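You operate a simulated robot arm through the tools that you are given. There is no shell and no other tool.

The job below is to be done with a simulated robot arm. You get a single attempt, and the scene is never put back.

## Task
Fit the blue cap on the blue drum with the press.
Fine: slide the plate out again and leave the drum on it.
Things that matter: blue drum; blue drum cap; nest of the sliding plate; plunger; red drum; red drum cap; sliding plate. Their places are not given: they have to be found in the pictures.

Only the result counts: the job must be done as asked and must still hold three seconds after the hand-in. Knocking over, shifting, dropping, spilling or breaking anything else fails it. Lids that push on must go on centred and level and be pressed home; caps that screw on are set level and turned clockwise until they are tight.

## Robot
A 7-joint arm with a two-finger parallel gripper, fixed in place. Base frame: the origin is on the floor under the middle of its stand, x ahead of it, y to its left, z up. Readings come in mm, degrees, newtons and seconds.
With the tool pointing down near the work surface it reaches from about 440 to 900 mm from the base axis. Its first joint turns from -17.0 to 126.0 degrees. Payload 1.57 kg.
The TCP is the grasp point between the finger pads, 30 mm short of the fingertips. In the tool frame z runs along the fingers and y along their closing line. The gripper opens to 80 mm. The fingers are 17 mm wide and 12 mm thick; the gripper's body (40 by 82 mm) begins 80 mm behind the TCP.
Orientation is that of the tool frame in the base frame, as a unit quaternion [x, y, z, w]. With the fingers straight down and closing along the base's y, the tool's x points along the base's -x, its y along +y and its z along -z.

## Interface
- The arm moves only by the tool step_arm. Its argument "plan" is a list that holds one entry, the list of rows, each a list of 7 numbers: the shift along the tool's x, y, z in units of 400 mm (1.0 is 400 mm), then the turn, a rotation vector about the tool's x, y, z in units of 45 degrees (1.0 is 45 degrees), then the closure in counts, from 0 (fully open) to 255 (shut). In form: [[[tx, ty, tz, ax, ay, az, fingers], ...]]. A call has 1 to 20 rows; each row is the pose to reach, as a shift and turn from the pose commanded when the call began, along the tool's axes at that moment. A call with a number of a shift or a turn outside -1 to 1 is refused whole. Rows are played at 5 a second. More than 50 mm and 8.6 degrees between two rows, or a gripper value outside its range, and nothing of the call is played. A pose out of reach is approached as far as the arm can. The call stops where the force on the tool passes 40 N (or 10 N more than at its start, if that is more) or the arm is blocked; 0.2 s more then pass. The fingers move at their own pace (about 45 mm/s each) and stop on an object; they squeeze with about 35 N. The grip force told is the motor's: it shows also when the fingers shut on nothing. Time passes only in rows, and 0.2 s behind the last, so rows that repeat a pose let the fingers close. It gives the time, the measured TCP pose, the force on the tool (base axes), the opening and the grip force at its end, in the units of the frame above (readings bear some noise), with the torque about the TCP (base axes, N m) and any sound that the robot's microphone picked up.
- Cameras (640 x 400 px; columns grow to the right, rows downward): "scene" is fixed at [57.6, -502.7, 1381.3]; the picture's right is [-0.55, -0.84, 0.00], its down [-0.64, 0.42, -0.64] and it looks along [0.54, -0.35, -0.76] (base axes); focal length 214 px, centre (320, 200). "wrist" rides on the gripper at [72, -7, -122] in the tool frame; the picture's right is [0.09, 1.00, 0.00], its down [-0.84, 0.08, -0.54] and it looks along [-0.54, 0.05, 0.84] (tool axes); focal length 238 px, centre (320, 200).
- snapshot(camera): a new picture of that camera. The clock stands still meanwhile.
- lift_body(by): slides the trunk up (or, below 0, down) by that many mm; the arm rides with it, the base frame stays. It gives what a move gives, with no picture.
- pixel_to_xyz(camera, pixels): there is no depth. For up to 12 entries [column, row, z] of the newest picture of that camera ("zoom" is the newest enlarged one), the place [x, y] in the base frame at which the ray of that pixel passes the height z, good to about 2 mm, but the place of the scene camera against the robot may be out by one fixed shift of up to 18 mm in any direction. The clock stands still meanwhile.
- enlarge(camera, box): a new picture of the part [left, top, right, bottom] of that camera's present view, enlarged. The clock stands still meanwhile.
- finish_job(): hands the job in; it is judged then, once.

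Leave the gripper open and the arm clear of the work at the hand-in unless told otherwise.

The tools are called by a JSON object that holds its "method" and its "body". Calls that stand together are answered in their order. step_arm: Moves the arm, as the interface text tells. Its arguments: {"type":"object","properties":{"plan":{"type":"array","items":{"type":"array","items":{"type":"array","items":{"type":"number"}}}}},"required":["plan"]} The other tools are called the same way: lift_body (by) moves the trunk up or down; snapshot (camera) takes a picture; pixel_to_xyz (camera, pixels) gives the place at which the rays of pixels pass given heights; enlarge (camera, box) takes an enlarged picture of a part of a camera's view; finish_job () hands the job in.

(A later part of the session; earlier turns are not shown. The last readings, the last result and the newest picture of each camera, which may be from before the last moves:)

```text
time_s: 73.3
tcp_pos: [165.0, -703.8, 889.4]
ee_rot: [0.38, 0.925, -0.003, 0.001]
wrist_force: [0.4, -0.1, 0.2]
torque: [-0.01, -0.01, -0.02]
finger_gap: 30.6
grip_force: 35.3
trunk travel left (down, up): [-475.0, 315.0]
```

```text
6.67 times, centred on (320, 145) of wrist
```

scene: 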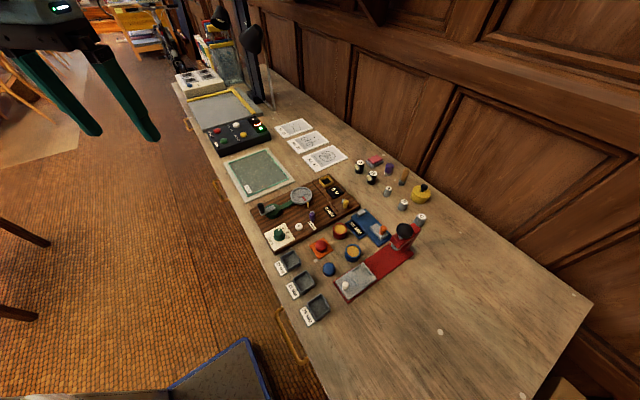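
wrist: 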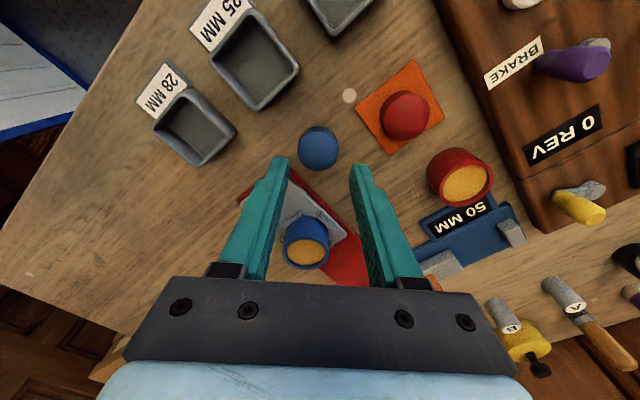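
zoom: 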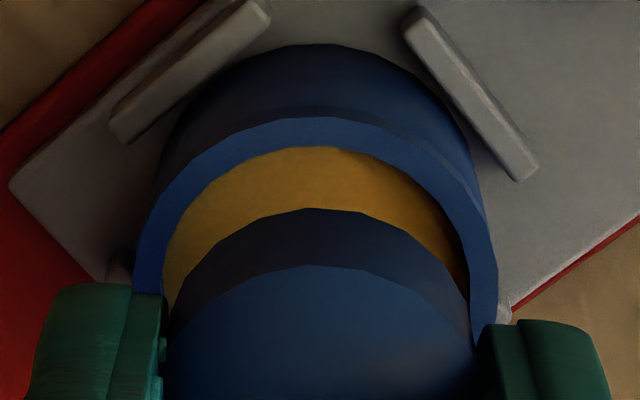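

The drum relative to the cap is off by only about (-0.7,-0.6) mm. I'll apply that correction and lower to TCP z≈875, so the cap is just above the rim, then look again.

{"method": "step_arm", "body": {"plan": [[[-0.00175, -0.0015, 0, 0, 0, 0, 190], [-0.00175, -0.0015, 0.015, 0, 0, 0, 190], [-0.00175, -0.0015, 0.03, 0, 0, 0, 190], [-0.00175, -0.0015, 0.03, 0, 0, 0, 190], [-0.00175, -0.0015, 0.03, 0, 0, 0, 190]]]}}

{"method": "enlarge", "body": {"camera": "wrist", "box": [280, 120, 360, 180]}}

{"method": "enlarge", "body": {"camera": "scene", "box": [340, 245, 390, 290]}}

```text
time_s: 74.5
tcp_pos: [164.8, -704.3, 877.4]
ee_rot: [0.381, 0.925, -0.002, 0.0]
wrist_force: [-0.1, -0.1, -0.6]
torque: [-0.05, 0.0, 0.0]
finger_gap: 30.3
grip_force: 34.6
trunk travel left (down, up): [-475.0, 315.0]
```

```text
6.67 times, centred on (320, 150) of wrist
```

zoom: 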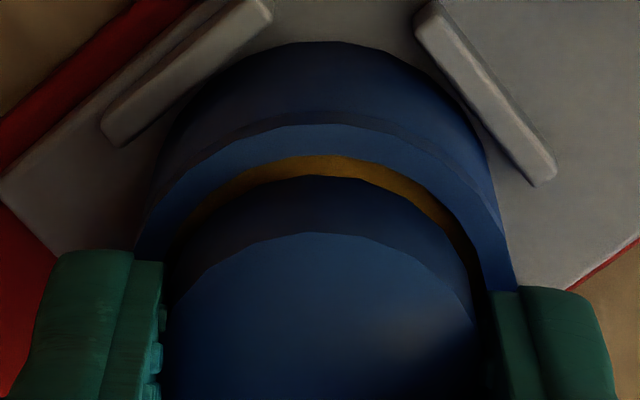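

```text
8.89 times, centred on (365, 268) of scene
```

zoom: 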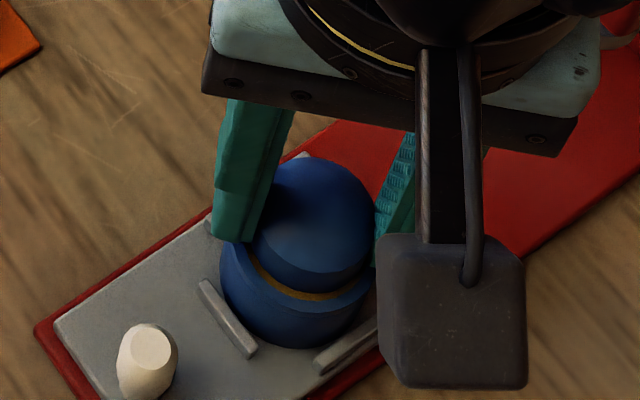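

The cap and drum look aligned within about 0.5 mm, and the cap's underside is a couple of mm above the rim. I'll lower in 1 mm increments and watch the force.

{"method": "step_arm", "body": {"plan": [[[0, 0, 0.0025, 0, 0, 0, 190], [0, 0, 0.005, 0, 0, 0, 190], [0, 0, 0.0075, 0, 0, 0, 190], [0, 0, 0.0075, 0, 0, 0, 190]]]}}

{"method": "enlarge", "body": {"camera": "wrist", "box": [280, 120, 360, 180]}}

```text
time_s: 75.5
tcp_pos: [165.1, -704.3, 873.5]
ee_rot: [0.381, 0.925, -0.004, 0.002]
wrist_force: [0.8, -0.2, 13.0]
torque: [0.27, -0.18, -0.02]
finger_gap: 30.3
grip_force: 35.4
trunk travel left (down, up): [-475.0, 315.0]
```

```text
6.67 times, centred on (320, 150) of wrist
```

zoom: 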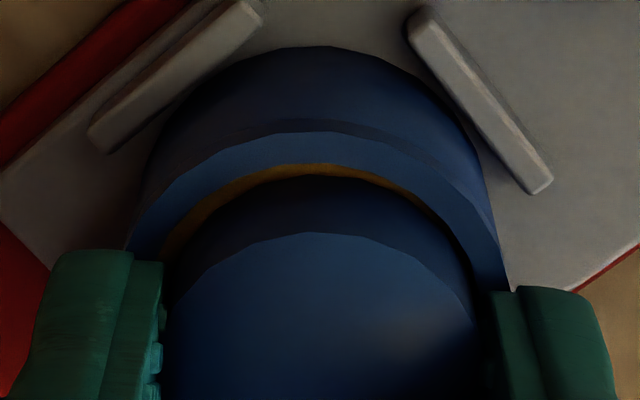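

Contact at TCP z≈873.5 (13 N). The torque places it on the +x/+y side, so the cap edge is slightly on the rim there. I'll ease up 2 mm, shift about 1 mm along tool -y and 0.3 mm along tool -x, and lower again.

{"method": "step_arm", "body": {"plan": [[[0, 0, -0.005, 0, 0, 0, 190], [-0.00075, -0.0025, -0.005, 0, 0, 0, 190], [-0.00075, -0.0025, -0.005, 0, 0, 0, 190], [-0.00075, -0.0025, -0.0025, 0, 0, 0, 190], [-0.00075, -0.0025, 0, 0, 0, 0, 190], [-0.00075, -0.0025, 0, 0, 0, 0, 190]]]}}

{"method": "enlarge", "body": {"camera": "wrist", "box": [280, 120, 360, 180]}}

```text
time_s: 76.9
tcp_pos: [164.2, -704.6, 871.7]
ee_rot: [0.38, 0.925, -0.004, 0.002]
wrist_force: [0.4, -0.1, 13.2]
torque: [0.24, -0.1, -0.05]
finger_gap: 30.4
grip_force: 35.0
trunk travel left (down, up): [-475.0, 315.0]
```

```text
6.67 times, centred on (320, 150) of wrist
```

zoom: 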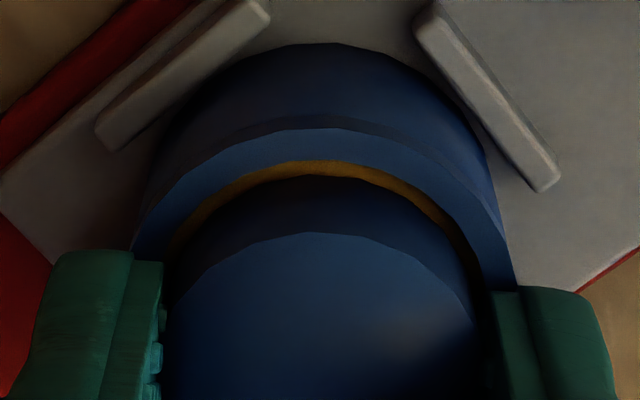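

The gap between the cap and the rim now looks even on both sides. The contact point fits a fingertip resting on the rim's top, with the cap's lower edge in the drum's mouth. I'll raise 0.8 mm to unload and open the fingers gently to 41 mm.

{"method": "step_arm", "body": {"plan": [[[0, 0, -0.002, 0, 0, 0, 190], [0, 0, -0.002, 0, 0, 0, 190], [0, 0, -0.002, 0, 0, 0, 150], [0, 0, -0.002, 0, 0, 0, 140], [0, 0, -0.002, 0, 0, 0, 130], [0, 0, -0.002, 0, 0, 0, 124], [0, 0, -0.002, 0, 0, 0, 124]]]}}

{"method": "enlarge", "body": {"camera": "wrist", "box": [270, 110, 370, 190]}}

{"method": "enlarge", "body": {"camera": "scene", "box": [340, 245, 390, 290]}}

```text
time_s: 78.5
tcp_pos: [165.1, -705.9, 873.5]
ee_rot: [0.381, 0.925, -0.003, 0.001]
wrist_force: [-2.1, -0.4, 6.5]
torque: [0.07, 0.05, 0.01]
finger_gap: 39.0
grip_force: 0.1
trunk travel left (down, up): [-475.0, 315.0]
```

```text
5.00 times, centred on (320, 150) of wrist
```

zoom: 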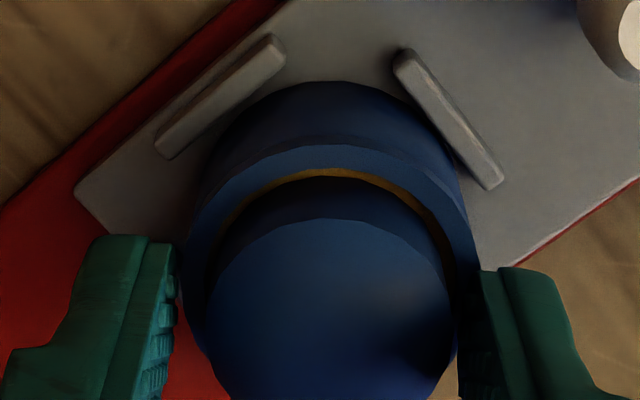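

```text
8.89 times, centred on (365, 268) of scene
```

zoom: 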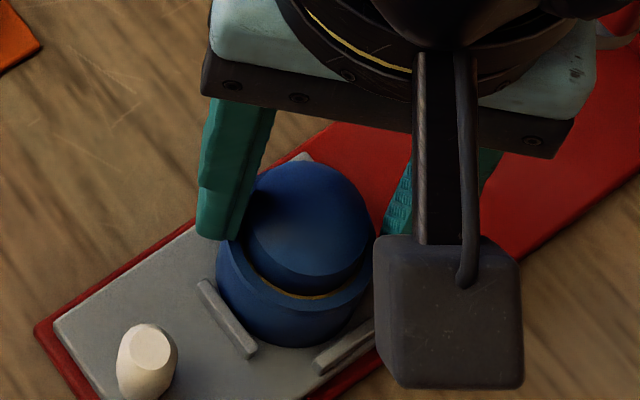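

The fingers are free of the cap, which stays in place in the mouth. I'll rise slowly while opening wider, then inspect.

{"method": "step_arm", "body": {"plan": [[[0, 0, -0.004, 0, 0, 0, 118], [0, 0, -0.008, 0, 0, 0, 110], [0, 0, -0.02, 0, 0, 0, 100], [0, 0, -0.05, 0, 0, 0, 77], [0, 0, -0.09, 0, 0, 0, 77], [0, 0, -0.09, 0, 0, 0, 77]]]}}

{"method": "enlarge", "body": {"camera": "wrist", "box": [260, 80, 380, 180]}}

{"method": "enlarge", "body": {"camera": "scene", "box": [340, 245, 390, 290]}}

```text
time_s: 79.9
tcp_pos: [163.7, -707.2, 910.6]
ee_rot: [0.381, 0.924, -0.003, 0.001]
wrist_force: [0.1, 0.2, 0.1]
torque: [0.0, -0.02, -0.07]
finger_gap: 55.9
grip_force: 0.0
trunk travel left (down, up): [-475.0, 315.0]
```

```text
4.00 times, centred on (320, 130) of wrist
```

zoom: 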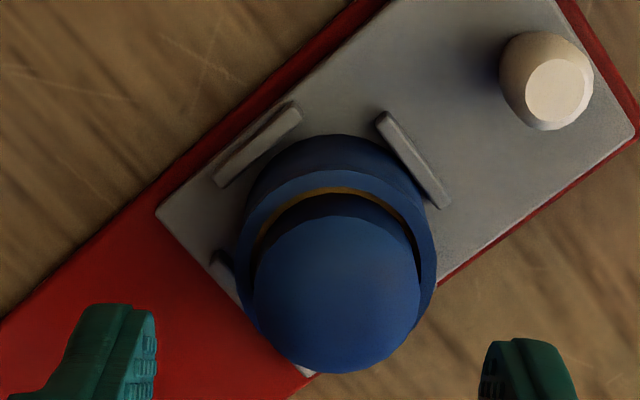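

```text
8.89 times, centred on (365, 268) of scene
```

zoom: 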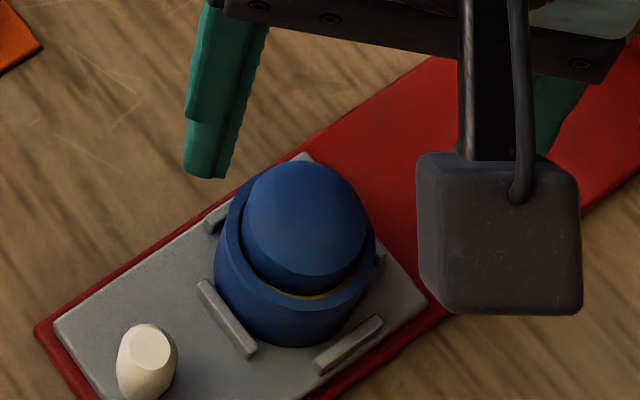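

The cap sits in the drum's mouth. I'll zoom in further from both cameras to judge whether it is centred and level.

{"method": "enlarge", "body": {"camera": "wrist", "box": [292, 108, 356, 178]}}

{"method": "enlarge", "body": {"camera": "scene", "box": [355, 255, 390, 285]}}

```text
5.71 times, centred on (324, 143) of wrist
```

zoom: 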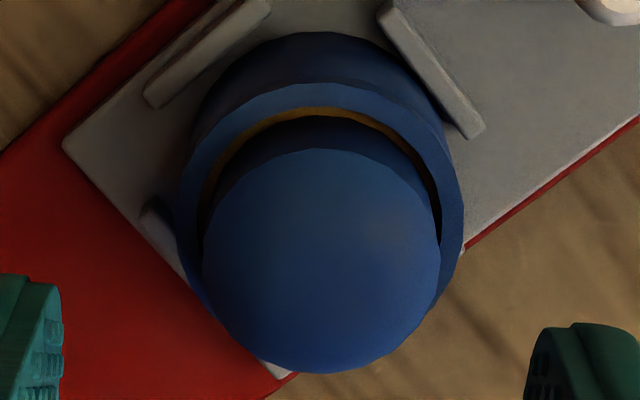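

```text
13.33 times, centred on (372, 270) of scene
```

zoom: 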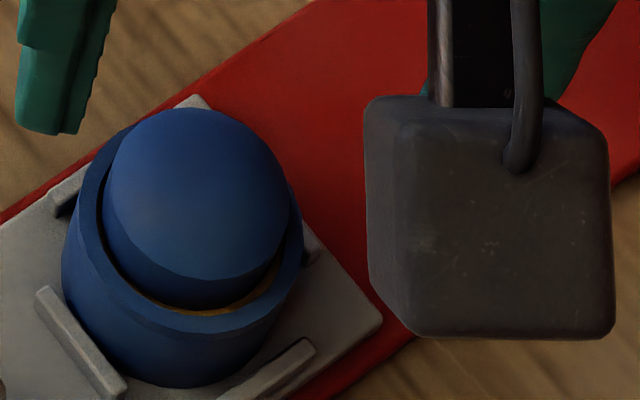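

The cap stands in the mouth with a visible gap all round and a level top. Next is the plate handle, the white knob near (166,-652). I'll move above it and turn to yaw -90°, so the fingers close along x and the body stays clear of the press head when sliding in.

{"method": "step_arm", "body": {"plan": [[[0.0155, 0.0169, 0, 0, 0, 0.1667, 77], [0.031, 0.0338, 0, 0, 0, 0.3333, 77], [0.0465, 0.0508, 0, 0, 0, 0.5, 77], [0.062, 0.0677, 0, 0, 0, 0.6667, 77], [0.0775, 0.0846, 0, 0, 0, 0.8333, 77], [0.093, 0.1015, 0, 0, 0, 1.0, 77], [0.093, 0.1015, 0, 0, 0, 1.0, 77]]]}}

{"method": "snapshot", "body": {"camera": "wrist"}}

{"method": "enlarge", "body": {"camera": "wrist", "box": [250, 60, 390, 200]}}

```text
time_s: 81.5
tcp_pos: [168.0, -650.2, 909.3]
ee_rot: [0.707, 0.708, -0.002, 0.003]
wrist_force: [1.1, -0.8, 0.7]
torque: [0.01, 0.03, 0.01]
finger_gap: 55.9
grip_force: 0.1
trunk travel left (down, up): [-475.0, 315.0]
```

```text
taken
```

wrist: 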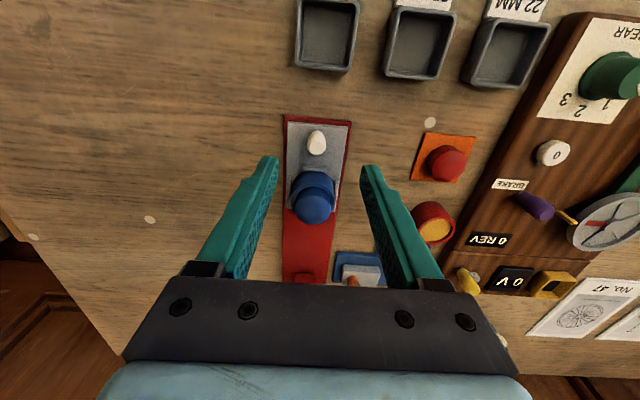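

```text
2.86 times, centred on (320, 130) of wrist
```

zoom: 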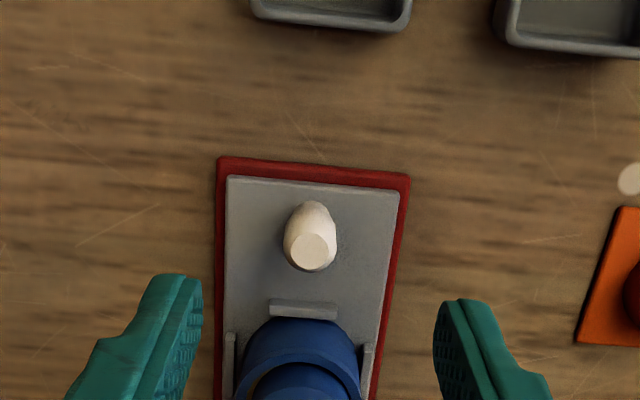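

The handle post is about 17 mm wide at its base, with its top at z≈833 and its axis near (165,-651). I'll shift by (-1,-3.1) mm in tool axes and descend to TCP z≈847, with fingertips about 5 mm above the plate, then check.

{"method": "step_arm", "body": {"plan": [[[-0.0025, -0.00775, 0.03, 0, 0, 0, 90], [-0.0025, -0.00775, 0.07, 0, 0, 0, 110], [-0.0025, -0.00775, 0.11, 0, 0, 0, 130], [-0.0025, -0.00775, 0.14, 0, 0, 0, 145], [-0.0025, -0.00775, 0.155, 0, 0, 0, 145], [-0.0025, -0.00775, 0.155, 0, 0, 0, 145]]]}}

{"method": "enlarge", "body": {"camera": "wrist", "box": [250, 90, 390, 230]}}

```text
time_s: 82.9
tcp_pos: [164.3, -649.9, 846.1]
ee_rot: [0.706, 0.708, -0.002, 0.002]
wrist_force: [0.4, -0.3, -0.2]
torque: [-0.02, 0.04, -0.01]
finger_gap: 34.5
grip_force: 0.1
trunk travel left (down, up): [-475.0, 315.0]
```

```text
2.86 times, centred on (320, 160) of wrist
```

zoom: 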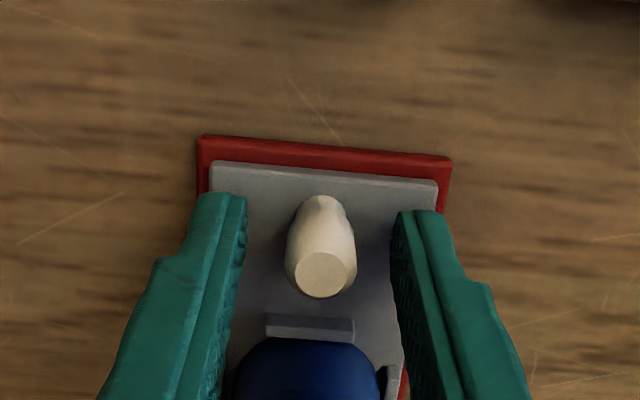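

The handle stands between the fingers, about 3 mm towards tool -x. I'll shift by that, then close on it.

{"method": "step_arm", "body": {"plan": [[[-0.0075, 0, 0, 0, 0, 0, 145], [-0.0075, 0, 0, 0, 0, 0, 145], [-0.0075, 0, 0, 0, 0, 0, 190], [-0.0075, 0, 0, 0, 0, 0, 230], [-0.0075, 0, 0, 0, 0, 0, 230], [-0.0075, 0, 0, 0, 0, 0, 230]]]}}

{"method": "enlarge", "body": {"camera": "wrist", "box": [250, 90, 390, 230]}}

```text
time_s: 84.3
tcp_pos: [164.9, -653.0, 846.2]
ee_rot: [0.706, 0.708, -0.002, 0.003]
wrist_force: [2.7, -0.1, -1.1]
torque: [-0.01, -0.05, -0.01]
finger_gap: 15.5
grip_force: 30.5
trunk travel left (down, up): [-475.0, 315.0]
```

```text
2.86 times, centred on (320, 160) of wrist
```

zoom: 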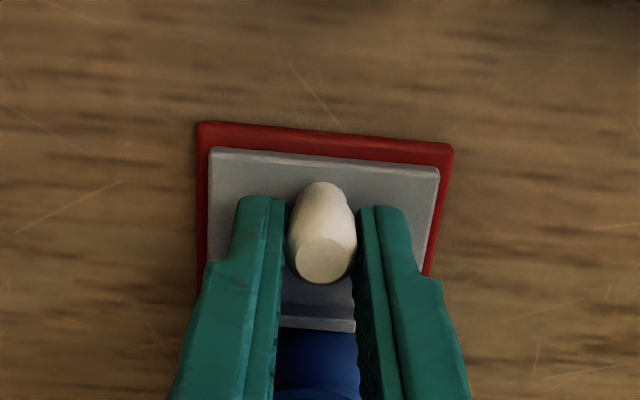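

The handle is gripped (15.5 mm). I'll slide the plate slowly towards -y, 20 mm first, and check force and picture.

{"method": "step_arm", "body": {"plan": [[[-0.01, 0, 0, 0, 0, 0, 230], [-0.02, 0, 0, 0, 0, 0, 230], [-0.03, 0, 0, 0, 0, 0, 230], [-0.04, 0, 0, 0, 0, 0, 230], [-0.05, 0, 0, 0, 0, 0, 230], [-0.05, 0, 0, 0, 0, 0, 230]]]}}

{"method": "snapshot", "body": {"camera": "wrist"}}

{"method": "enlarge", "body": {"camera": "scene", "box": [330, 210, 430, 300]}}

```text
time_s: 85.7
tcp_pos: [163.7, -676.0, 845.7]
ee_rot: [0.706, 0.709, 0.0, 0.002]
wrist_force: [14.1, 0.2, -10.4]
torque: [-0.05, -0.19, -0.05]
finger_gap: 15.5
grip_force: 30.9
trunk travel left (down, up): [-475.0, 315.0]
```

```text
taken
```

wrist: 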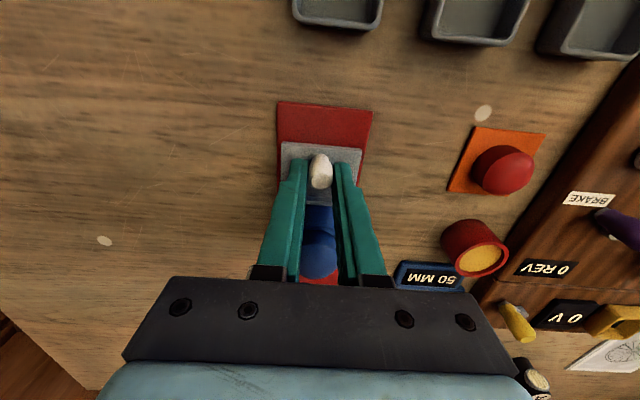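

```text
4.44 times, centred on (380, 255) of scene
```

zoom: 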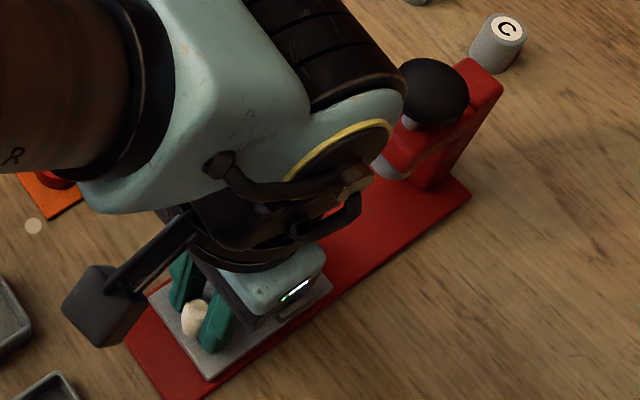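

The plate slides smoothly with the drum and cap on it. There is a 14 N side force, so I'll correct +1 mm in x and 0.6 mm down while sliding another 40 mm.

{"method": "step_arm", "body": {"plan": [[[0, 0.0025, 0.0015, 0, 0, 0, 230], [-0.0125, 0.0025, 0.0015, 0, 0, 0, 230], [-0.025, 0.0025, 0.0015, 0, 0, 0, 230], [-0.0375, 0.0025, 0.0015, 0, 0, 0, 230], [-0.05, 0.0025, 0.0015, 0, 0, 0, 230], [-0.0625, 0.0025, 0.0015, 0, 0, 0, 230], [-0.075, 0.0025, 0.0015, 0, 0, 0, 230], [-0.0875, 0.0025, 0.0015, 0, 0, 0, 230], [-0.1, 0.0025, 0.0015, 0, 0, 0, 230], [-0.1, 0.0025, 0.0015, 0, 0, 0, 230]]]}}

{"method": "snapshot", "body": {"camera": "wrist"}}

{"method": "enlarge", "body": {"camera": "scene", "box": [330, 210, 430, 300]}}

```text
time_s: 87.9
tcp_pos: [165.2, -714.4, 844.9]
ee_rot: [0.706, 0.708, -0.002, 0.002]
wrist_force: [1.4, -0.1, -4.4]
torque: [0.47, -0.06, -0.02]
finger_gap: 15.4
grip_force: 31.4
trunk travel left (down, up): [-475.0, 315.0]
```

```text
taken
```

wrist: 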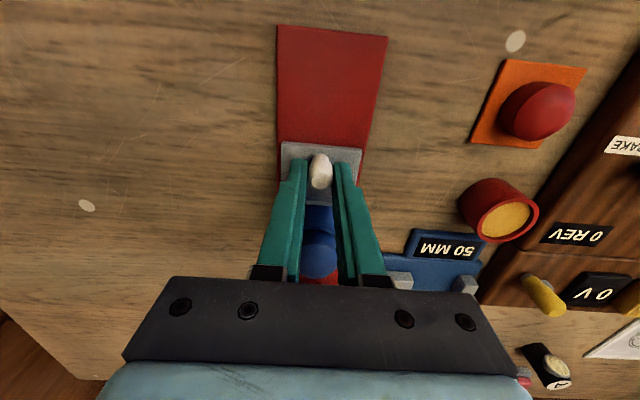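

```text
4.44 times, centred on (380, 255) of scene
```

zoom: 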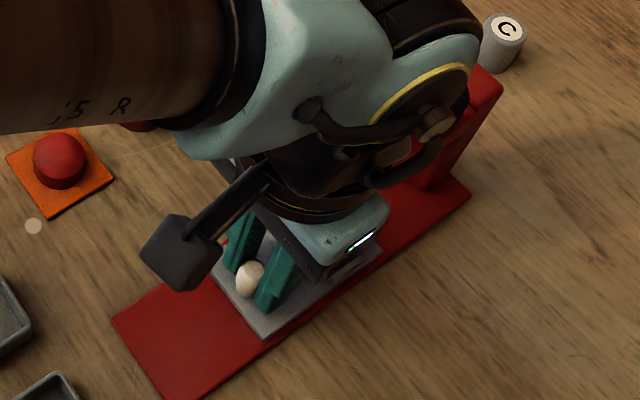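

Sliding is smooth, with the handle at y≈-714. I'll continue 30 mm and check again.

{"method": "step_arm", "body": {"plan": [[[-0.0125, 0, 0.001, 0, 0, 0, 230], [-0.025, 0, 0.001, 0, 0, 0, 230], [-0.0375, 0, 0.001, 0, 0, 0, 230], [-0.05, 0, 0.001, 0, 0, 0, 230], [-0.0625, 0, 0.001, 0, 0, 0, 230], [-0.075, 0, 0.001, 0, 0, 0, 230], [-0.075, 0, 0.001, 0, 0, 0, 230]]]}}

{"method": "snapshot", "body": {"camera": "wrist"}}

{"method": "enlarge", "body": {"camera": "scene", "box": [340, 200, 440, 290]}}

```text
time_s: 89.5
tcp_pos: [164.6, -745.1, 846.3]
ee_rot: [0.705, 0.709, -0.002, 0.002]
wrist_force: [-3.6, 0.3, 12.5]
torque: [0.71, 0.04, 0.02]
finger_gap: 15.9
grip_force: 32.1
trunk travel left (down, up): [-475.0, 315.0]
```

```text
taken
```

wrist: 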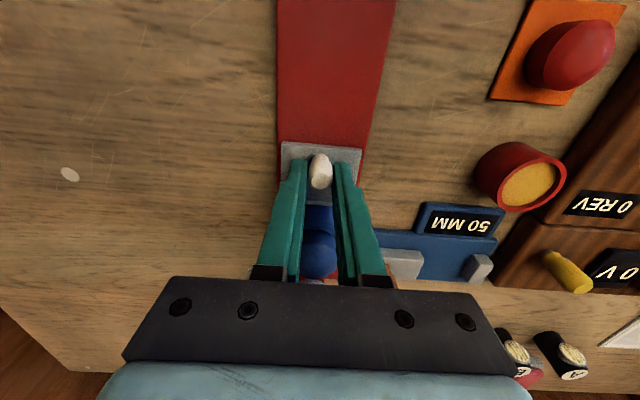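

```text
4.44 times, centred on (390, 245) of scene
```

zoom: 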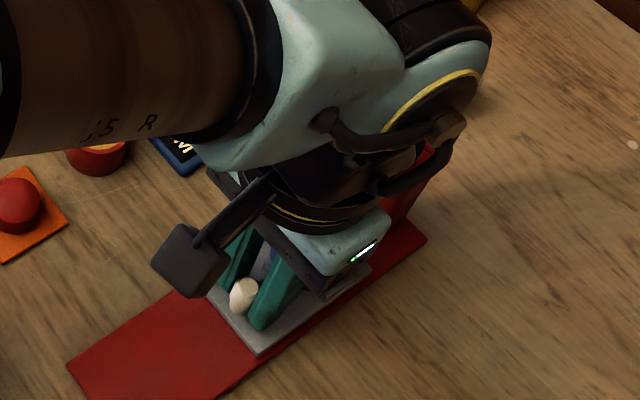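

Now the handle is at y≈-745, with a small upward force. I'll relieve 0.8 mm upward and continue in 3 mm rows until the plate's end stop.

{"method": "step_arm", "body": {"plan": [[[0, 0.001, -0.002, 0, 0, 0, 230], [-0.0075, 0.001, -0.002, 0, 0, 0, 230], [-0.015, 0.001, -0.002, 0, 0, 0, 230], [-0.0225, 0.001, -0.002, 0, 0, 0, 230], [-0.0225, 0.001, -0.002, 0, 0, 0, 230]]]}}

```text
time_s: 90.7
tcp_pos: [165.7, -751.1, 846.1]
ee_rot: [0.706, 0.708, 0.0, 0.0]
wrist_force: [-13.0, 34.8, -0.3]
torque: [-2.74, 0.25, 0.04]
finger_gap: 15.7
grip_force: 31.0
trunk travel left (down, up): [-475.0, 315.0]
```

There is a 35 N resistance in +y at TCP y≈-751. This could be the plate's end stop, but the torque is large, so it might be the gripper body near the press head. I'll relieve by 1.5 mm, let go of the handle, rise straight up a little, and look.

{"method": "step_arm", "body": {"plan": [[[0.004, 0, 0, 0, 0, 0, 230], [0.004, 0, 0, 0, 0, 0, 230]]]}}

{"method": "enlarge", "body": {"camera": "scene", "box": [350, 210, 420, 280]}}

```text
time_s: 91.3
tcp_pos: [163.5, -750.8, 845.5]
ee_rot: [0.706, 0.708, -0.002, 0.002]
wrist_force: [-13.1, 24.0, -7.8]
torque: [-2.07, 0.14, 0.01]
finger_gap: 15.3
grip_force: 31.5
trunk travel left (down, up): [-475.0, 315.0]
```

```text
5.71 times, centred on (385, 245) of scene
```

zoom: 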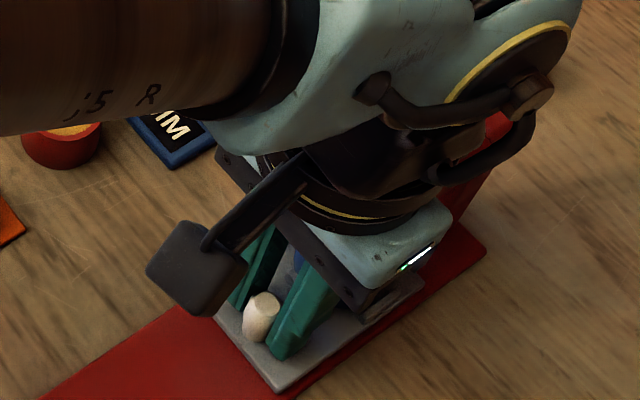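

To tell which it is, I'll open the fingers slightly in place. If the force vanishes, it was the plate's end stop acting through the handle.

{"method": "step_arm", "body": {"plan": [[[0, 0, 0, 0, 0, 0, 190], [0, 0, 0, 0, 0, 0, 170], [0, 0, 0, 0, 0, 0, 170]]]}}

```text
time_s: 92.1
tcp_pos: [166.9, -751.5, 847.4]
ee_rot: [0.705, 0.709, -0.002, 0.002]
wrist_force: [-8.3, 23.0, -7.8]
torque: [-1.9, -0.82, -0.32]
finger_gap: 26.6
grip_force: 0.2
trunk travel left (down, up): [-475.0, 315.0]
```

The force persists with the fingers open, so the gripper body is touching the press knob. I'll back off 8 mm in +y at once; the fingers straddle the handle, so it stays where it is.

{"method": "step_arm", "body": {"plan": [[[0.005, 0, 0, 0, 0, 0, 170], [0.0125, 0, 0, 0, 0, 0, 160], [0.02, 0, 0, 0, 0, 0, 150], [0.02, 0, 0, 0, 0, 0, 150]]]}}

{"method": "snapshot", "body": {"camera": "wrist"}}

```text
time_s: 93.1
tcp_pos: [165.6, -745.0, 846.9]
ee_rot: [0.705, 0.709, -0.002, 0.001]
wrist_force: [0.8, -0.2, -0.6]
torque: [0.0, -0.01, -0.01]
finger_gap: 33.1
grip_force: 0.0
trunk travel left (down, up): [-475.0, 315.0]
```

```text
taken
```

wrist: 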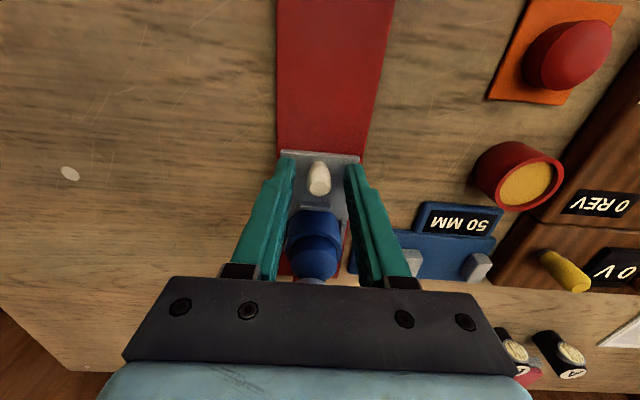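

The force is gone, and the drum and cap still stand on the plate. I'll move the gripper back in +y and up, to view the drum relative to the plunger.

{"method": "step_arm", "body": {"plan": [[[0.05, 0, 0, 0, 0, 0, 130], [0.1, 0, -0.03, 0, 0, 0, 124], [0.17, 0, -0.08, 0, 0, 0, 124], [0.24, 0, -0.14, 0, 0, 0, 124], [0.3, 0, -0.2, 0, 0, 0, 124], [0.36, 0, -0.25, 0, 0, 0, 124], [0.36, 0, -0.25, 0, 0, 0, 124]]]}}

{"method": "snapshot", "body": {"camera": "wrist"}}

{"method": "enlarge", "body": {"camera": "scene", "box": [340, 200, 440, 290]}}

```text
time_s: 94.7
tcp_pos: [166.6, -597.5, 945.0]
ee_rot: [0.706, 0.708, -0.002, 0.002]
wrist_force: [0.1, 0.6, -0.4]
torque: [0.01, -0.02, 0.04]
finger_gap: 41.3
grip_force: 0.1
trunk travel left (down, up): [-475.0, 315.0]
```

```text
taken
```

wrist: 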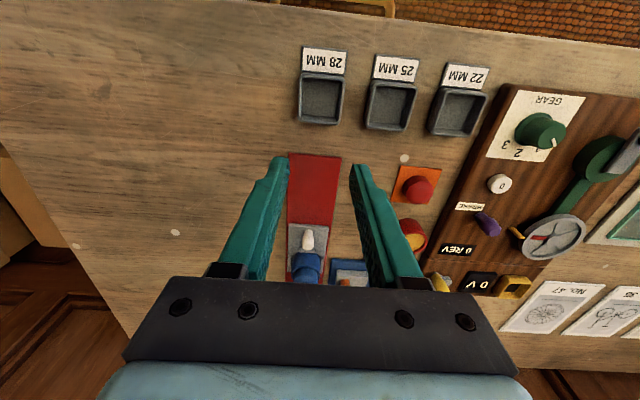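

```text
4.44 times, centred on (390, 245) of scene
```

zoom: 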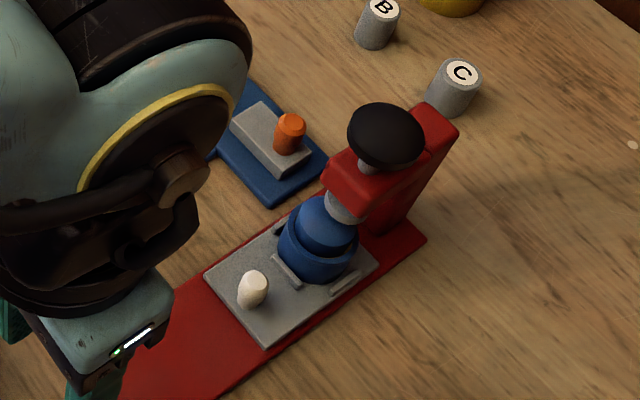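

{"method": "enlarge", "body": {"camera": "scene", "box": [375, 215, 425, 265]}}

```text
8.00 times, centred on (400, 240) of scene
```

zoom: 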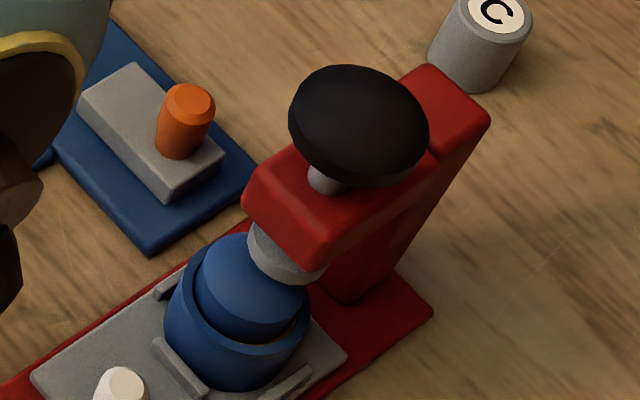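

The press looks intact. The drum is not quite under the plunger disc yet. I'll estimate the remaining distance with the scene camera.

{"method": "pixel_to_xyz", "body": {"camera": "zoom", "pixels": [[252, 280, 854], [288, 255, 870], [288, 255, 875], [358, 120, 945], [358, 120, 940], [325, 180, 915], [122, 382, 833], [236, 310, 840]]}}

```text
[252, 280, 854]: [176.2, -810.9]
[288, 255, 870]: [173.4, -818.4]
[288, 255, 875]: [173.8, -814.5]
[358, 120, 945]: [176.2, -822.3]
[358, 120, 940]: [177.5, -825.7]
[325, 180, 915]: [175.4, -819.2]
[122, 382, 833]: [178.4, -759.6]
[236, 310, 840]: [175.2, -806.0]
```

The drum centre is at about y≈-804 and the plunger at about y≈-811, so roughly 7 mm remain. I'll push the handle from its +y side with closed fingers, so the gripper body stays further from the knob. First I'll go behind the handle at (165,-715) and descend.

{"method": "step_arm", "body": {"plan": [[[-0.074, -0.002, 0, 0, 0, 0, 180], [-0.147, -0.003, 0, 0, 0, 0, 255], [-0.22, -0.004, 0, 0, 0, 0, 255], [-0.294, -0.004, 0.05, 0, 0, 0, 255], [-0.294, -0.004, 0.1, 0, 0, 0, 255], [-0.294, -0.004, 0.15, 0, 0, 0, 255], [-0.294, -0.004, 0.2, 0, 0, 0, 255], [-0.294, -0.004, 0.2375, 0, 0, 0, 255], [-0.294, -0.004, 0.2375, 0, 0, 0, 255]]]}}

{"method": "snapshot", "body": {"camera": "wrist"}}

{"method": "enlarge", "body": {"camera": "wrist", "box": [250, 130, 390, 270]}}

```text
time_s: 96.7
tcp_pos: [163.1, -717.3, 851.3]
ee_rot: [0.706, 0.708, -0.001, 0.002]
wrist_force: [1.0, -0.4, 0.4]
torque: [0.02, -0.02, 0.03]
finger_gap: 0.1
grip_force: 21.9
trunk travel left (down, up): [-475.0, 315.0]
```

```text
taken
```

wrist: 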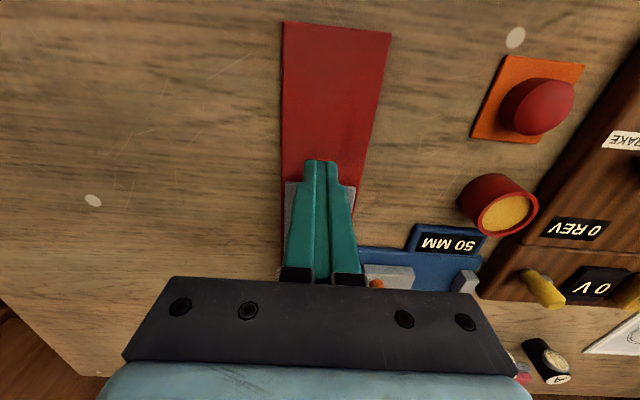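

```text
2.86 times, centred on (320, 200) of wrist
```

zoom: 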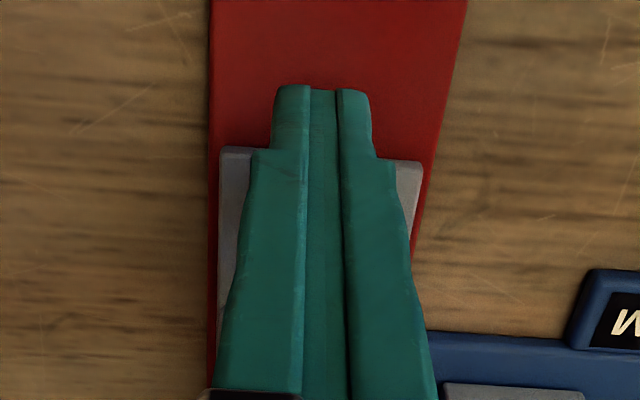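

The closed fingers are behind the handle with tips at z≈821. I'll push towards -y in small rows, watching for the stop.

{"method": "step_arm", "body": {"plan": [[[-0.01, 0.002, 0, 0, 0, 0, 255], [-0.02, 0.003, 0, 0, 0, 0, 255], [-0.03, 0.003, 0, 0, 0, 0, 255], [-0.0375, 0.003, 0, 0, 0, 0, 255], [-0.045, 0.003, 0, 0, 0, 0, 255], [-0.0525, 0.003, 0, 0, 0, 0, 255], [-0.0525, 0.003, 0, 0, 0, 0, 255]]]}}

{"method": "enlarge", "body": {"camera": "scene", "box": [375, 215, 425, 265]}}

```text
time_s: 98.3
tcp_pos: [165.4, -738.2, 851.2]
ee_rot: [0.706, 0.708, -0.002, 0.002]
wrist_force: [-0.3, 1.4, -0.4]
torque: [0.03, -0.04, 0.0]
finger_gap: 0.0
grip_force: 21.4
trunk travel left (down, up): [-475.0, 315.0]
```

```text
8.00 times, centred on (400, 240) of scene
```

zoom: 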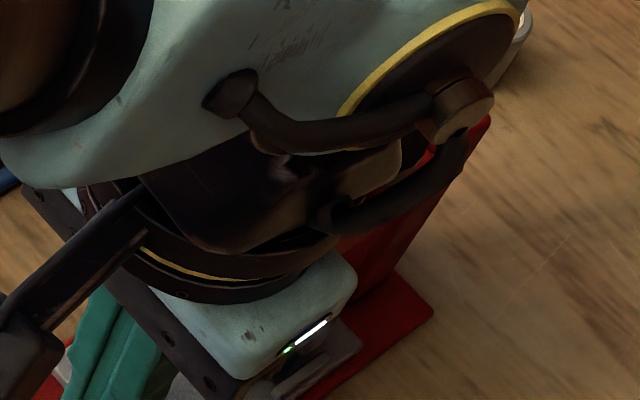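

Little resistance so far. I'll continue in 2 mm rows to about y=-745 and check the force.

{"method": "step_arm", "body": {"plan": [[[-0.005, 0, 0, 0, 0, 0, 255], [-0.01, 0, 0, 0, 0, 0, 255], [-0.015, 0, 0, 0, 0, 0, 255], [-0.015, 0, 0, 0, 0, 0, 255]]]}}

```text
time_s: 99.1
tcp_pos: [165.1, -738.8, 850.8]
ee_rot: [0.706, 0.708, 0.004, -0.002]
wrist_force: [0.6, 16.7, 5.6]
torque: [0.15, -0.07, 0.01]
finger_gap: 0.1
grip_force: 21.3
trunk travel left (down, up): [-475.0, 315.0]
stopped in row 3: the force on the tool passed its limit at 42 N (the readings are from after the stop); the commanded pose is now the measured one
```

It stopped at 42 N with the contact low, at the fingers, so the plate has reached its end stop. I'll back off and look at the alignment under the plunger.

{"method": "step_arm", "body": {"plan": [[[0.02, 0, 0, 0, 0, 0, 255], [0.05, 0, 0, 0, 0, 0, 255], [0.12, 0, -0.03, 0, 0, 0, 255], [0.2, 0, -0.1, 0, 0, 0, 255], [0.28, 0, -0.18, 0, 0, 0, 255], [0.36, 0, -0.25, 0, 0, 0, 255], [0.36, 0, -0.25, 0, 0, 0, 255]]]}}

{"method": "enlarge", "body": {"camera": "scene", "box": [375, 215, 425, 265]}}

{"method": "pixel_to_xyz", "body": {"camera": "zoom", "pixels": [[122, 382, 833], [358, 120, 945]]}}

```text
time_s: 100.7
tcp_pos: [165.7, -596.3, 948.4]
ee_rot: [0.706, 0.709, 0.002, -0.001]
wrist_force: [-0.4, 0.0, -0.5]
torque: [0.0, 0.0, 0.01]
finger_gap: 0.0
grip_force: 21.3
trunk travel left (down, up): [-475.0, 315.0]
```

```text
8.00 times, centred on (400, 240) of scene
```

zoom: 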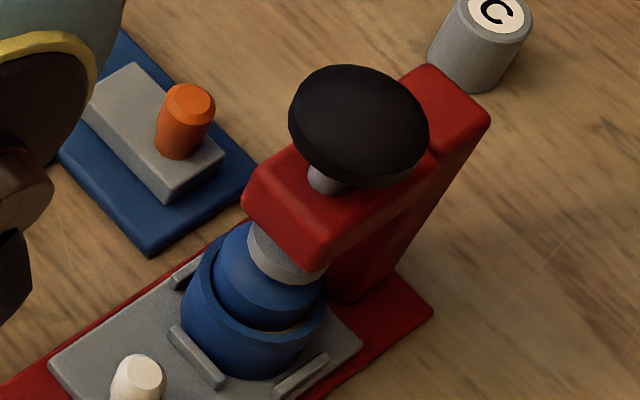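

```text
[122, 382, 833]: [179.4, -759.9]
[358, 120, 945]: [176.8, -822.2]
```

The plate moved about 6 mm further and the drum is now under the plunger disc. I'll quantify the alignment with projected points: disc edges, drum rim edges and cap edge.

{"method": "pixel_to_xyz", "body": {"camera": "zoom", "pixels": [[248, 248, 868], [328, 268, 868], [289, 258, 868], [182, 300, 840], [328, 300, 840], [255, 300, 840], [213, 280, 854], [140, 375, 833], [358, 120, 945], [325, 180, 915]]}}

{"method": "snapshot", "body": {"camera": "wrist"}}

```text
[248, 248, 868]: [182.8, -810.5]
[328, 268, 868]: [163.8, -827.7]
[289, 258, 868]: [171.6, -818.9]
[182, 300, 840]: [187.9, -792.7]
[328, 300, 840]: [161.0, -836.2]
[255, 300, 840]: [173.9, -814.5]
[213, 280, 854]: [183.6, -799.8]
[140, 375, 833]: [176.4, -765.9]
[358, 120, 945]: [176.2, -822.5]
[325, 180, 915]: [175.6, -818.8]
```

```text
taken
```

wrist: 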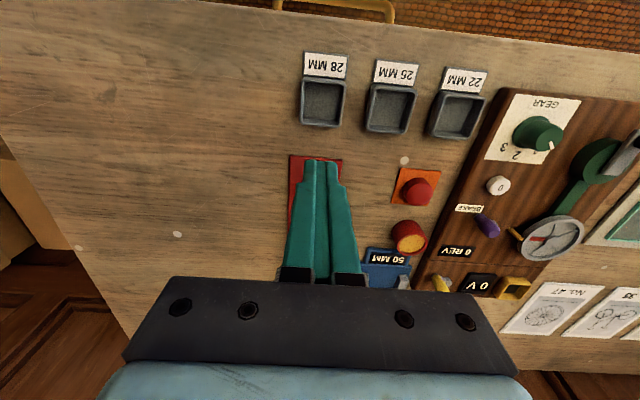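

By the scene view the drum and plunger axes agree within a few mm. I'd like a true side view before pressing. I'll open the gripper and move to the -x side of the press at about (-20,-700), turning to yaw -45°.

{"method": "step_arm", "body": {"plan": [[[-0.0433, -0.0775, 0, 0, 0, -0.1667, 200], [-0.0867, -0.155, 0, 0, 0, -0.3333, 150], [-0.13, -0.2325, 0, 0, 0, -0.5, 100], [-0.1733, -0.31, 0, 0, 0, -0.6667, 50], [-0.2167, -0.3875, 0, 0, 0, -0.8333, 0], [-0.26, -0.465, 0, 0, 0, -1.0, 0], [-0.26, -0.465, 0, 0, 0, -1.0, 0]]]}}

{"method": "snapshot", "body": {"camera": "wrist"}}

```text
time_s: 102.3
tcp_pos: [-20.8, -705.4, 948.4]
ee_rot: [0.38, 0.925, 0.003, -0.001]
wrist_force: [0.0, 0.4, -0.5]
torque: [0.03, -0.03, 0.02]
finger_gap: 79.8
grip_force: 0.1
trunk travel left (down, up): [-475.0, 315.0]
```

```text
taken
```

wrist: 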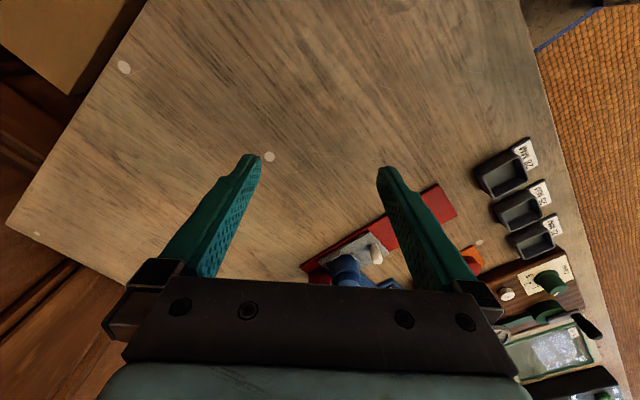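

I'll turn a bit more towards +x and tilt the tool about 22°, to bring the press between the fingers.

{"method": "step_arm", "body": {"plan": [[[-0.011, -0.029, 0, 0, 0, -0.139, 0], [-0.022, -0.058, 0, 0, 0, -0.278, 0], [-0.033, -0.087, 0, 0, 0, -0.417, 0], [-0.044, -0.115, 0, 0, 0, -0.556, 0], [-0.044, -0.115, 0, 0, 0, -0.556, 0]]]}}

{"method": "step_arm", "body": {"plan": [[[0, 0, 0, 0, -0.15, 0, 0], [0, 0, 0, 0, -0.3, 0, 0], [0, 0, 0, 0, -0.45, 0, 0], [0, 0, 0, 0, -0.55, 0, 0], [0, 0, 0, 0, -0.55, 0, 0]]]}}

{"method": "snapshot", "body": {"camera": "wrist"}}

```text
time_s: 103.5
tcp_pos: [-39.4, -748.8, 948.5]
ee_rot: [0.17, 0.985, 0.003, -0.001]
wrist_force: [0.4, -0.9, -0.2]
torque: [0.02, -0.01, 0.02]
finger_gap: 79.8
grip_force: 0.0
trunk travel left (down, up): [-475.0, 315.0]
```

```text
time_s: 104.7
tcp_pos: [-40.2, -747.3, 948.7]
ee_rot: [0.168, 0.962, -0.034, 0.212]
wrist_force: [0.1, -0.2, 0.3]
torque: [0.02, 0.03, -0.01]
finger_gap: 80.1
grip_force: 0.1
trunk travel left (down, up): [-475.0, 315.0]
```

```text
taken
```

wrist: 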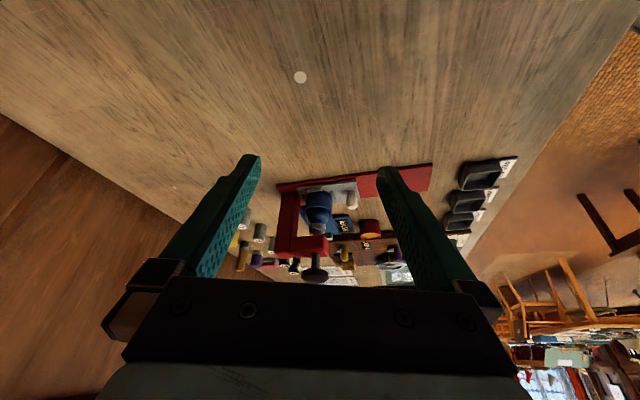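

The press is now visible side-on at about (320,220). I'll enlarge it.

{"method": "enlarge", "body": {"camera": "wrist", "box": [265, 165, 385, 290]}}

{"method": "enlarge", "body": {"camera": "wrist", "box": [290, 180, 350, 245]}}

```text
3.20 times, centred on (325, 228) of wrist
```

zoom: 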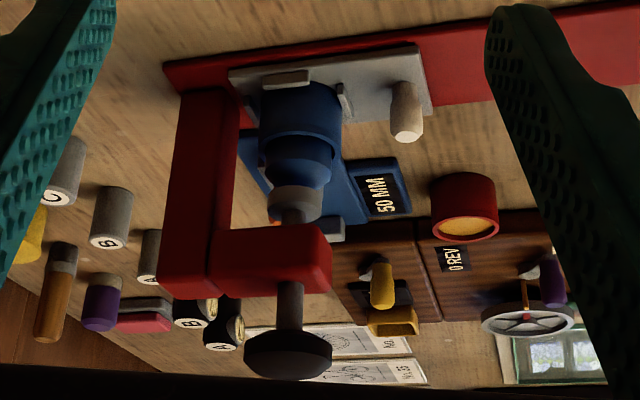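

```text
6.15 times, centred on (320, 212) of wrist
```

zoom: 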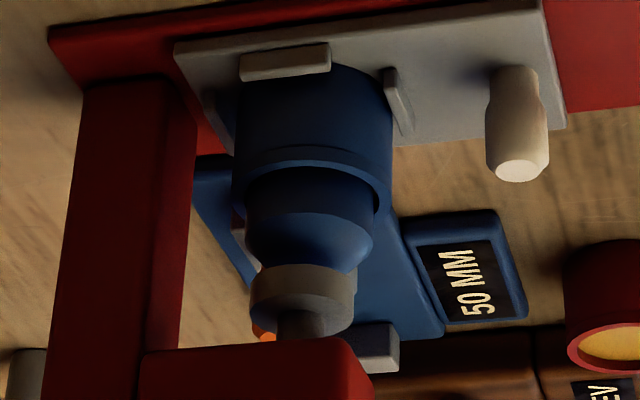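

Excellent side view: the plunger disc is right above the cap, the cap stands level in the mouth, and the drum axis and disc axis agree within about 1–2 mm. I'll get the knob's position from this view too.

{"method": "pixel_to_xyz", "body": {"camera": "wrist", "pixels": [[315, 276.4, 930], [315, 276.4, 940], [315, 276.4, 950], [315, 258, 910], [315, 258, 920], [316, 228, 870], [316, 228, 865], [320, 207, 840], [320, 207, 845], [345, 203, 830]]}}

```text
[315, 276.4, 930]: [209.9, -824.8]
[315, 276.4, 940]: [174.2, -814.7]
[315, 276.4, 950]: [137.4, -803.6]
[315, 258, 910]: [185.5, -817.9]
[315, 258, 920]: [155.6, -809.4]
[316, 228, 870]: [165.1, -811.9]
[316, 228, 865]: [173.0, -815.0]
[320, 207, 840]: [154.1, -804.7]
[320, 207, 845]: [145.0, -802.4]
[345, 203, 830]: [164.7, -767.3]
```

The plunger axis is consistently at (165.5,-812), with the knob centre at z≈942. Now I'll level the tool, close the fingers, rise, and move above the knob.

{"method": "step_arm", "body": {"plan": [[[0, 0, 0, 0, 0.15, 0, 80], [0, 0, 0, 0, 0.3, 0, 160], [0, 0, 0, 0, 0.45, 0, 255], [0, 0, 0, 0, 0.55, 0, 255], [0, 0, 0, 0, 0.55, 0, 255]]]}}

{"method": "step_arm", "body": {"plan": [[[-0.02, 0.002, -0.07, 0, 0, 0.1, 255], [-0.06, 0.005, -0.14, 0, 0, 0.25, 255], [-0.12, 0.008, -0.2, 0, 0, 0.4, 255], [-0.2, 0.013, -0.22, 0, 0, 0.58, 255], [-0.28, 0.018, -0.22, 0, 0, 0.76, 255], [-0.3626, 0.0217, -0.22, 0, 0, 0.93, 255], [-0.3626, 0.0217, -0.22, 0, 0, 0.93, 255]]]}}

```text
time_s: 105.9
tcp_pos: [-41.1, -747.1, 949.5]
ee_rot: [0.171, 0.985, 0.003, 0.0]
wrist_force: [0.6, -0.1, 0.1]
torque: [0.0, -0.02, -0.01]
finger_gap: 0.0
grip_force: 12.1
trunk travel left (down, up): [-475.0, 315.0]
```

```text
time_s: 107.5
tcp_pos: [99.6, -787.3, 1036.7]
ee_rot: [0.513, 0.859, 0.003, -0.001]
wrist_force: [0.2, -0.7, 0.9]
torque: [-0.03, 0.01, 0.01]
finger_gap: 0.2
grip_force: 21.3
trunk travel left (down, up): [-475.0, 315.0]
```

I'm at (100,-787,1037). Next I'll move to right above the knob at (165.5,-812), still high, and look down.

{"method": "step_arm", "body": {"plan": [[[-0.044, 0.0386, 0, 0, 0, 0.111, 255], [-0.088, 0.0771, 0, 0, 0, 0.222, 255], [-0.1323, 0.1157, 0, 0, 0, 0.333, 255], [-0.1323, 0.1157, 0, 0, 0, 0.333, 255]]]}}

{"method": "snapshot", "body": {"camera": "wrist"}}

{"method": "enlarge", "body": {"camera": "scene", "box": [360, 190, 440, 270]}}

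```text
time_s: 108.5
tcp_pos: [163.2, -802.5, 1033.7]
ee_rot: [0.621, 0.784, 0.002, 0.0]
wrist_force: [0.6, -1.0, 0.1]
torque: [0.02, 0.0, -0.01]
finger_gap: 0.0
grip_force: 21.1
out of reach, approached as far as the arm can: row 2, 3, 4
trunk travel left (down, up): [-475.0, 315.0]
```

```text
taken
```

wrist: 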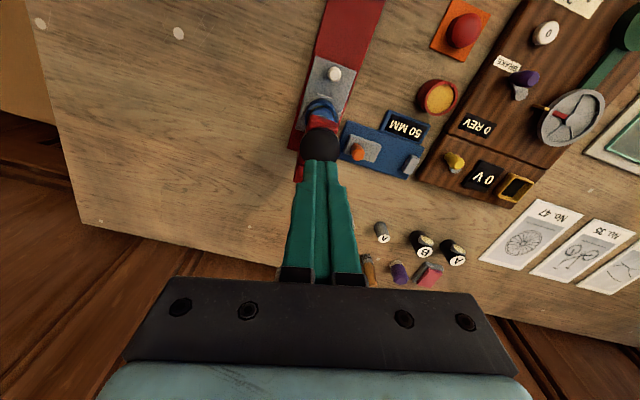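

```text
5.00 times, centred on (400, 230) of scene
```

zoom: 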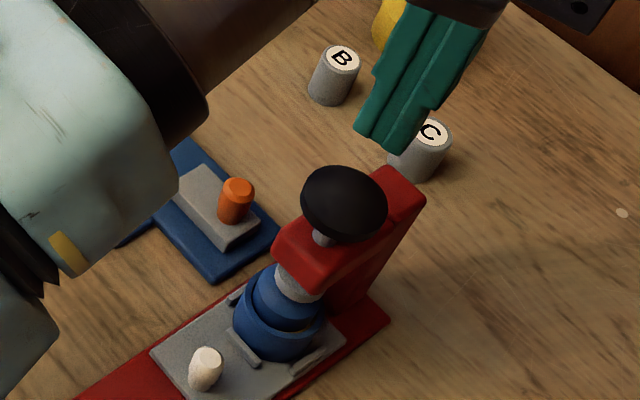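

The reach ended about 10 mm short at this height. I'll lower to about z=1000, still above the knob, and try the remaining 10 mm forward.

{"method": "step_arm", "body": {"plan": [[[0, 0, 0.04, 0, 0, 0, 255], [0, 0, 0.08, 0, 0, 0, 255], [-0.012, 0, 0.08, 0, 0, 0, 255], [-0.0245, 0, 0.08, 0, 0, 0, 255], [-0.0245, 0, 0.08, 0, 0, 0, 255]]]}}

```text
time_s: 109.7
tcp_pos: [164.8, -815.3, 1007.0]
ee_rot: [0.619, 0.785, 0.002, -0.003]
wrist_force: [0.2, 0.0, 0.3]
torque: [-0.02, 0.0, 0.0]
finger_gap: 0.0
grip_force: 21.4
out of reach, approached as far as the arm can: row 1, 2, 3, 4, 5
trunk travel left (down, up): [-475.0, 315.0]
```

The arm is at the edge of its reach here. I'll raise the trunk by 100 mm, which lifts the arm too, so it can reach down in a better posture.

{"method": "lift_body", "body": {"by": 100}}

```text
time_s: 111.0
tcp_pos: [164.8, -813.7, 1107.0]
ee_rot: [0.619, 0.785, 0.002, -0.002]
wrist_force: [-0.5, 0.1, -0.6]
torque: [0.02, 0.0, -0.02]
finger_gap: 0.0
grip_force: 21.2
trunk travel left (down, up): [-575.0, 215.0]
```

Now I'll lower the arm to about z=1000, with fingertips at 970, still above the knob.

{"method": "step_arm", "body": {"plan": [[[0, 0, 0.06, 0, 0, 0, 255], [0, 0, 0.12, 0, 0, 0, 255], [0, 0, 0.18, 0, 0, 0, 255], [0, 0, 0.24, 0, 0, 0, 255], [0, 0, 0.2675, 0, 0, 0, 255], [0, 0, 0.2675, 0, 0, 0, 255]]]}}

{"method": "enlarge", "body": {"camera": "wrist", "box": [250, 80, 390, 210]}}

{"method": "enlarge", "body": {"camera": "scene", "box": [370, 190, 440, 260]}}

```text
time_s: 112.4
tcp_pos: [164.1, -850.9, 1015.7]
ee_rot: [0.619, 0.786, 0.003, -0.003]
wrist_force: [-0.1, -0.4, -1.2]
torque: [0.03, 0.0, 0.03]
finger_gap: 0.0
grip_force: 21.1
out of reach, approached as far as the arm can: row 1, 2, 3, 4, 5, 6
trunk travel left (down, up): [-575.0, 215.0]
```

```text
3.08 times, centred on (320, 145) of wrist
```

zoom: 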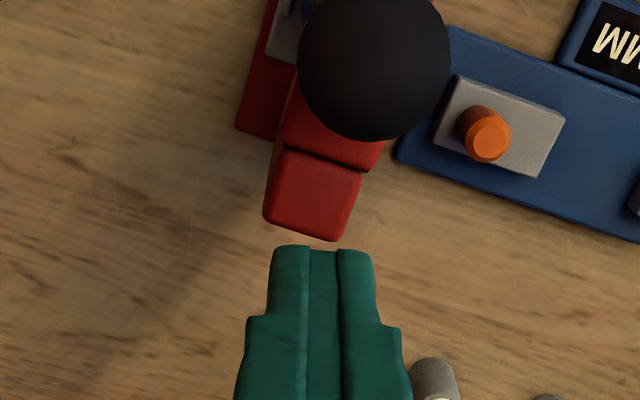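

```text
5.71 times, centred on (405, 225) of scene
```

zoom: 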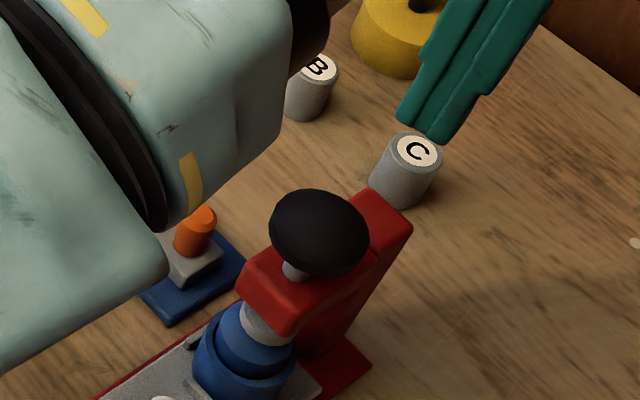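

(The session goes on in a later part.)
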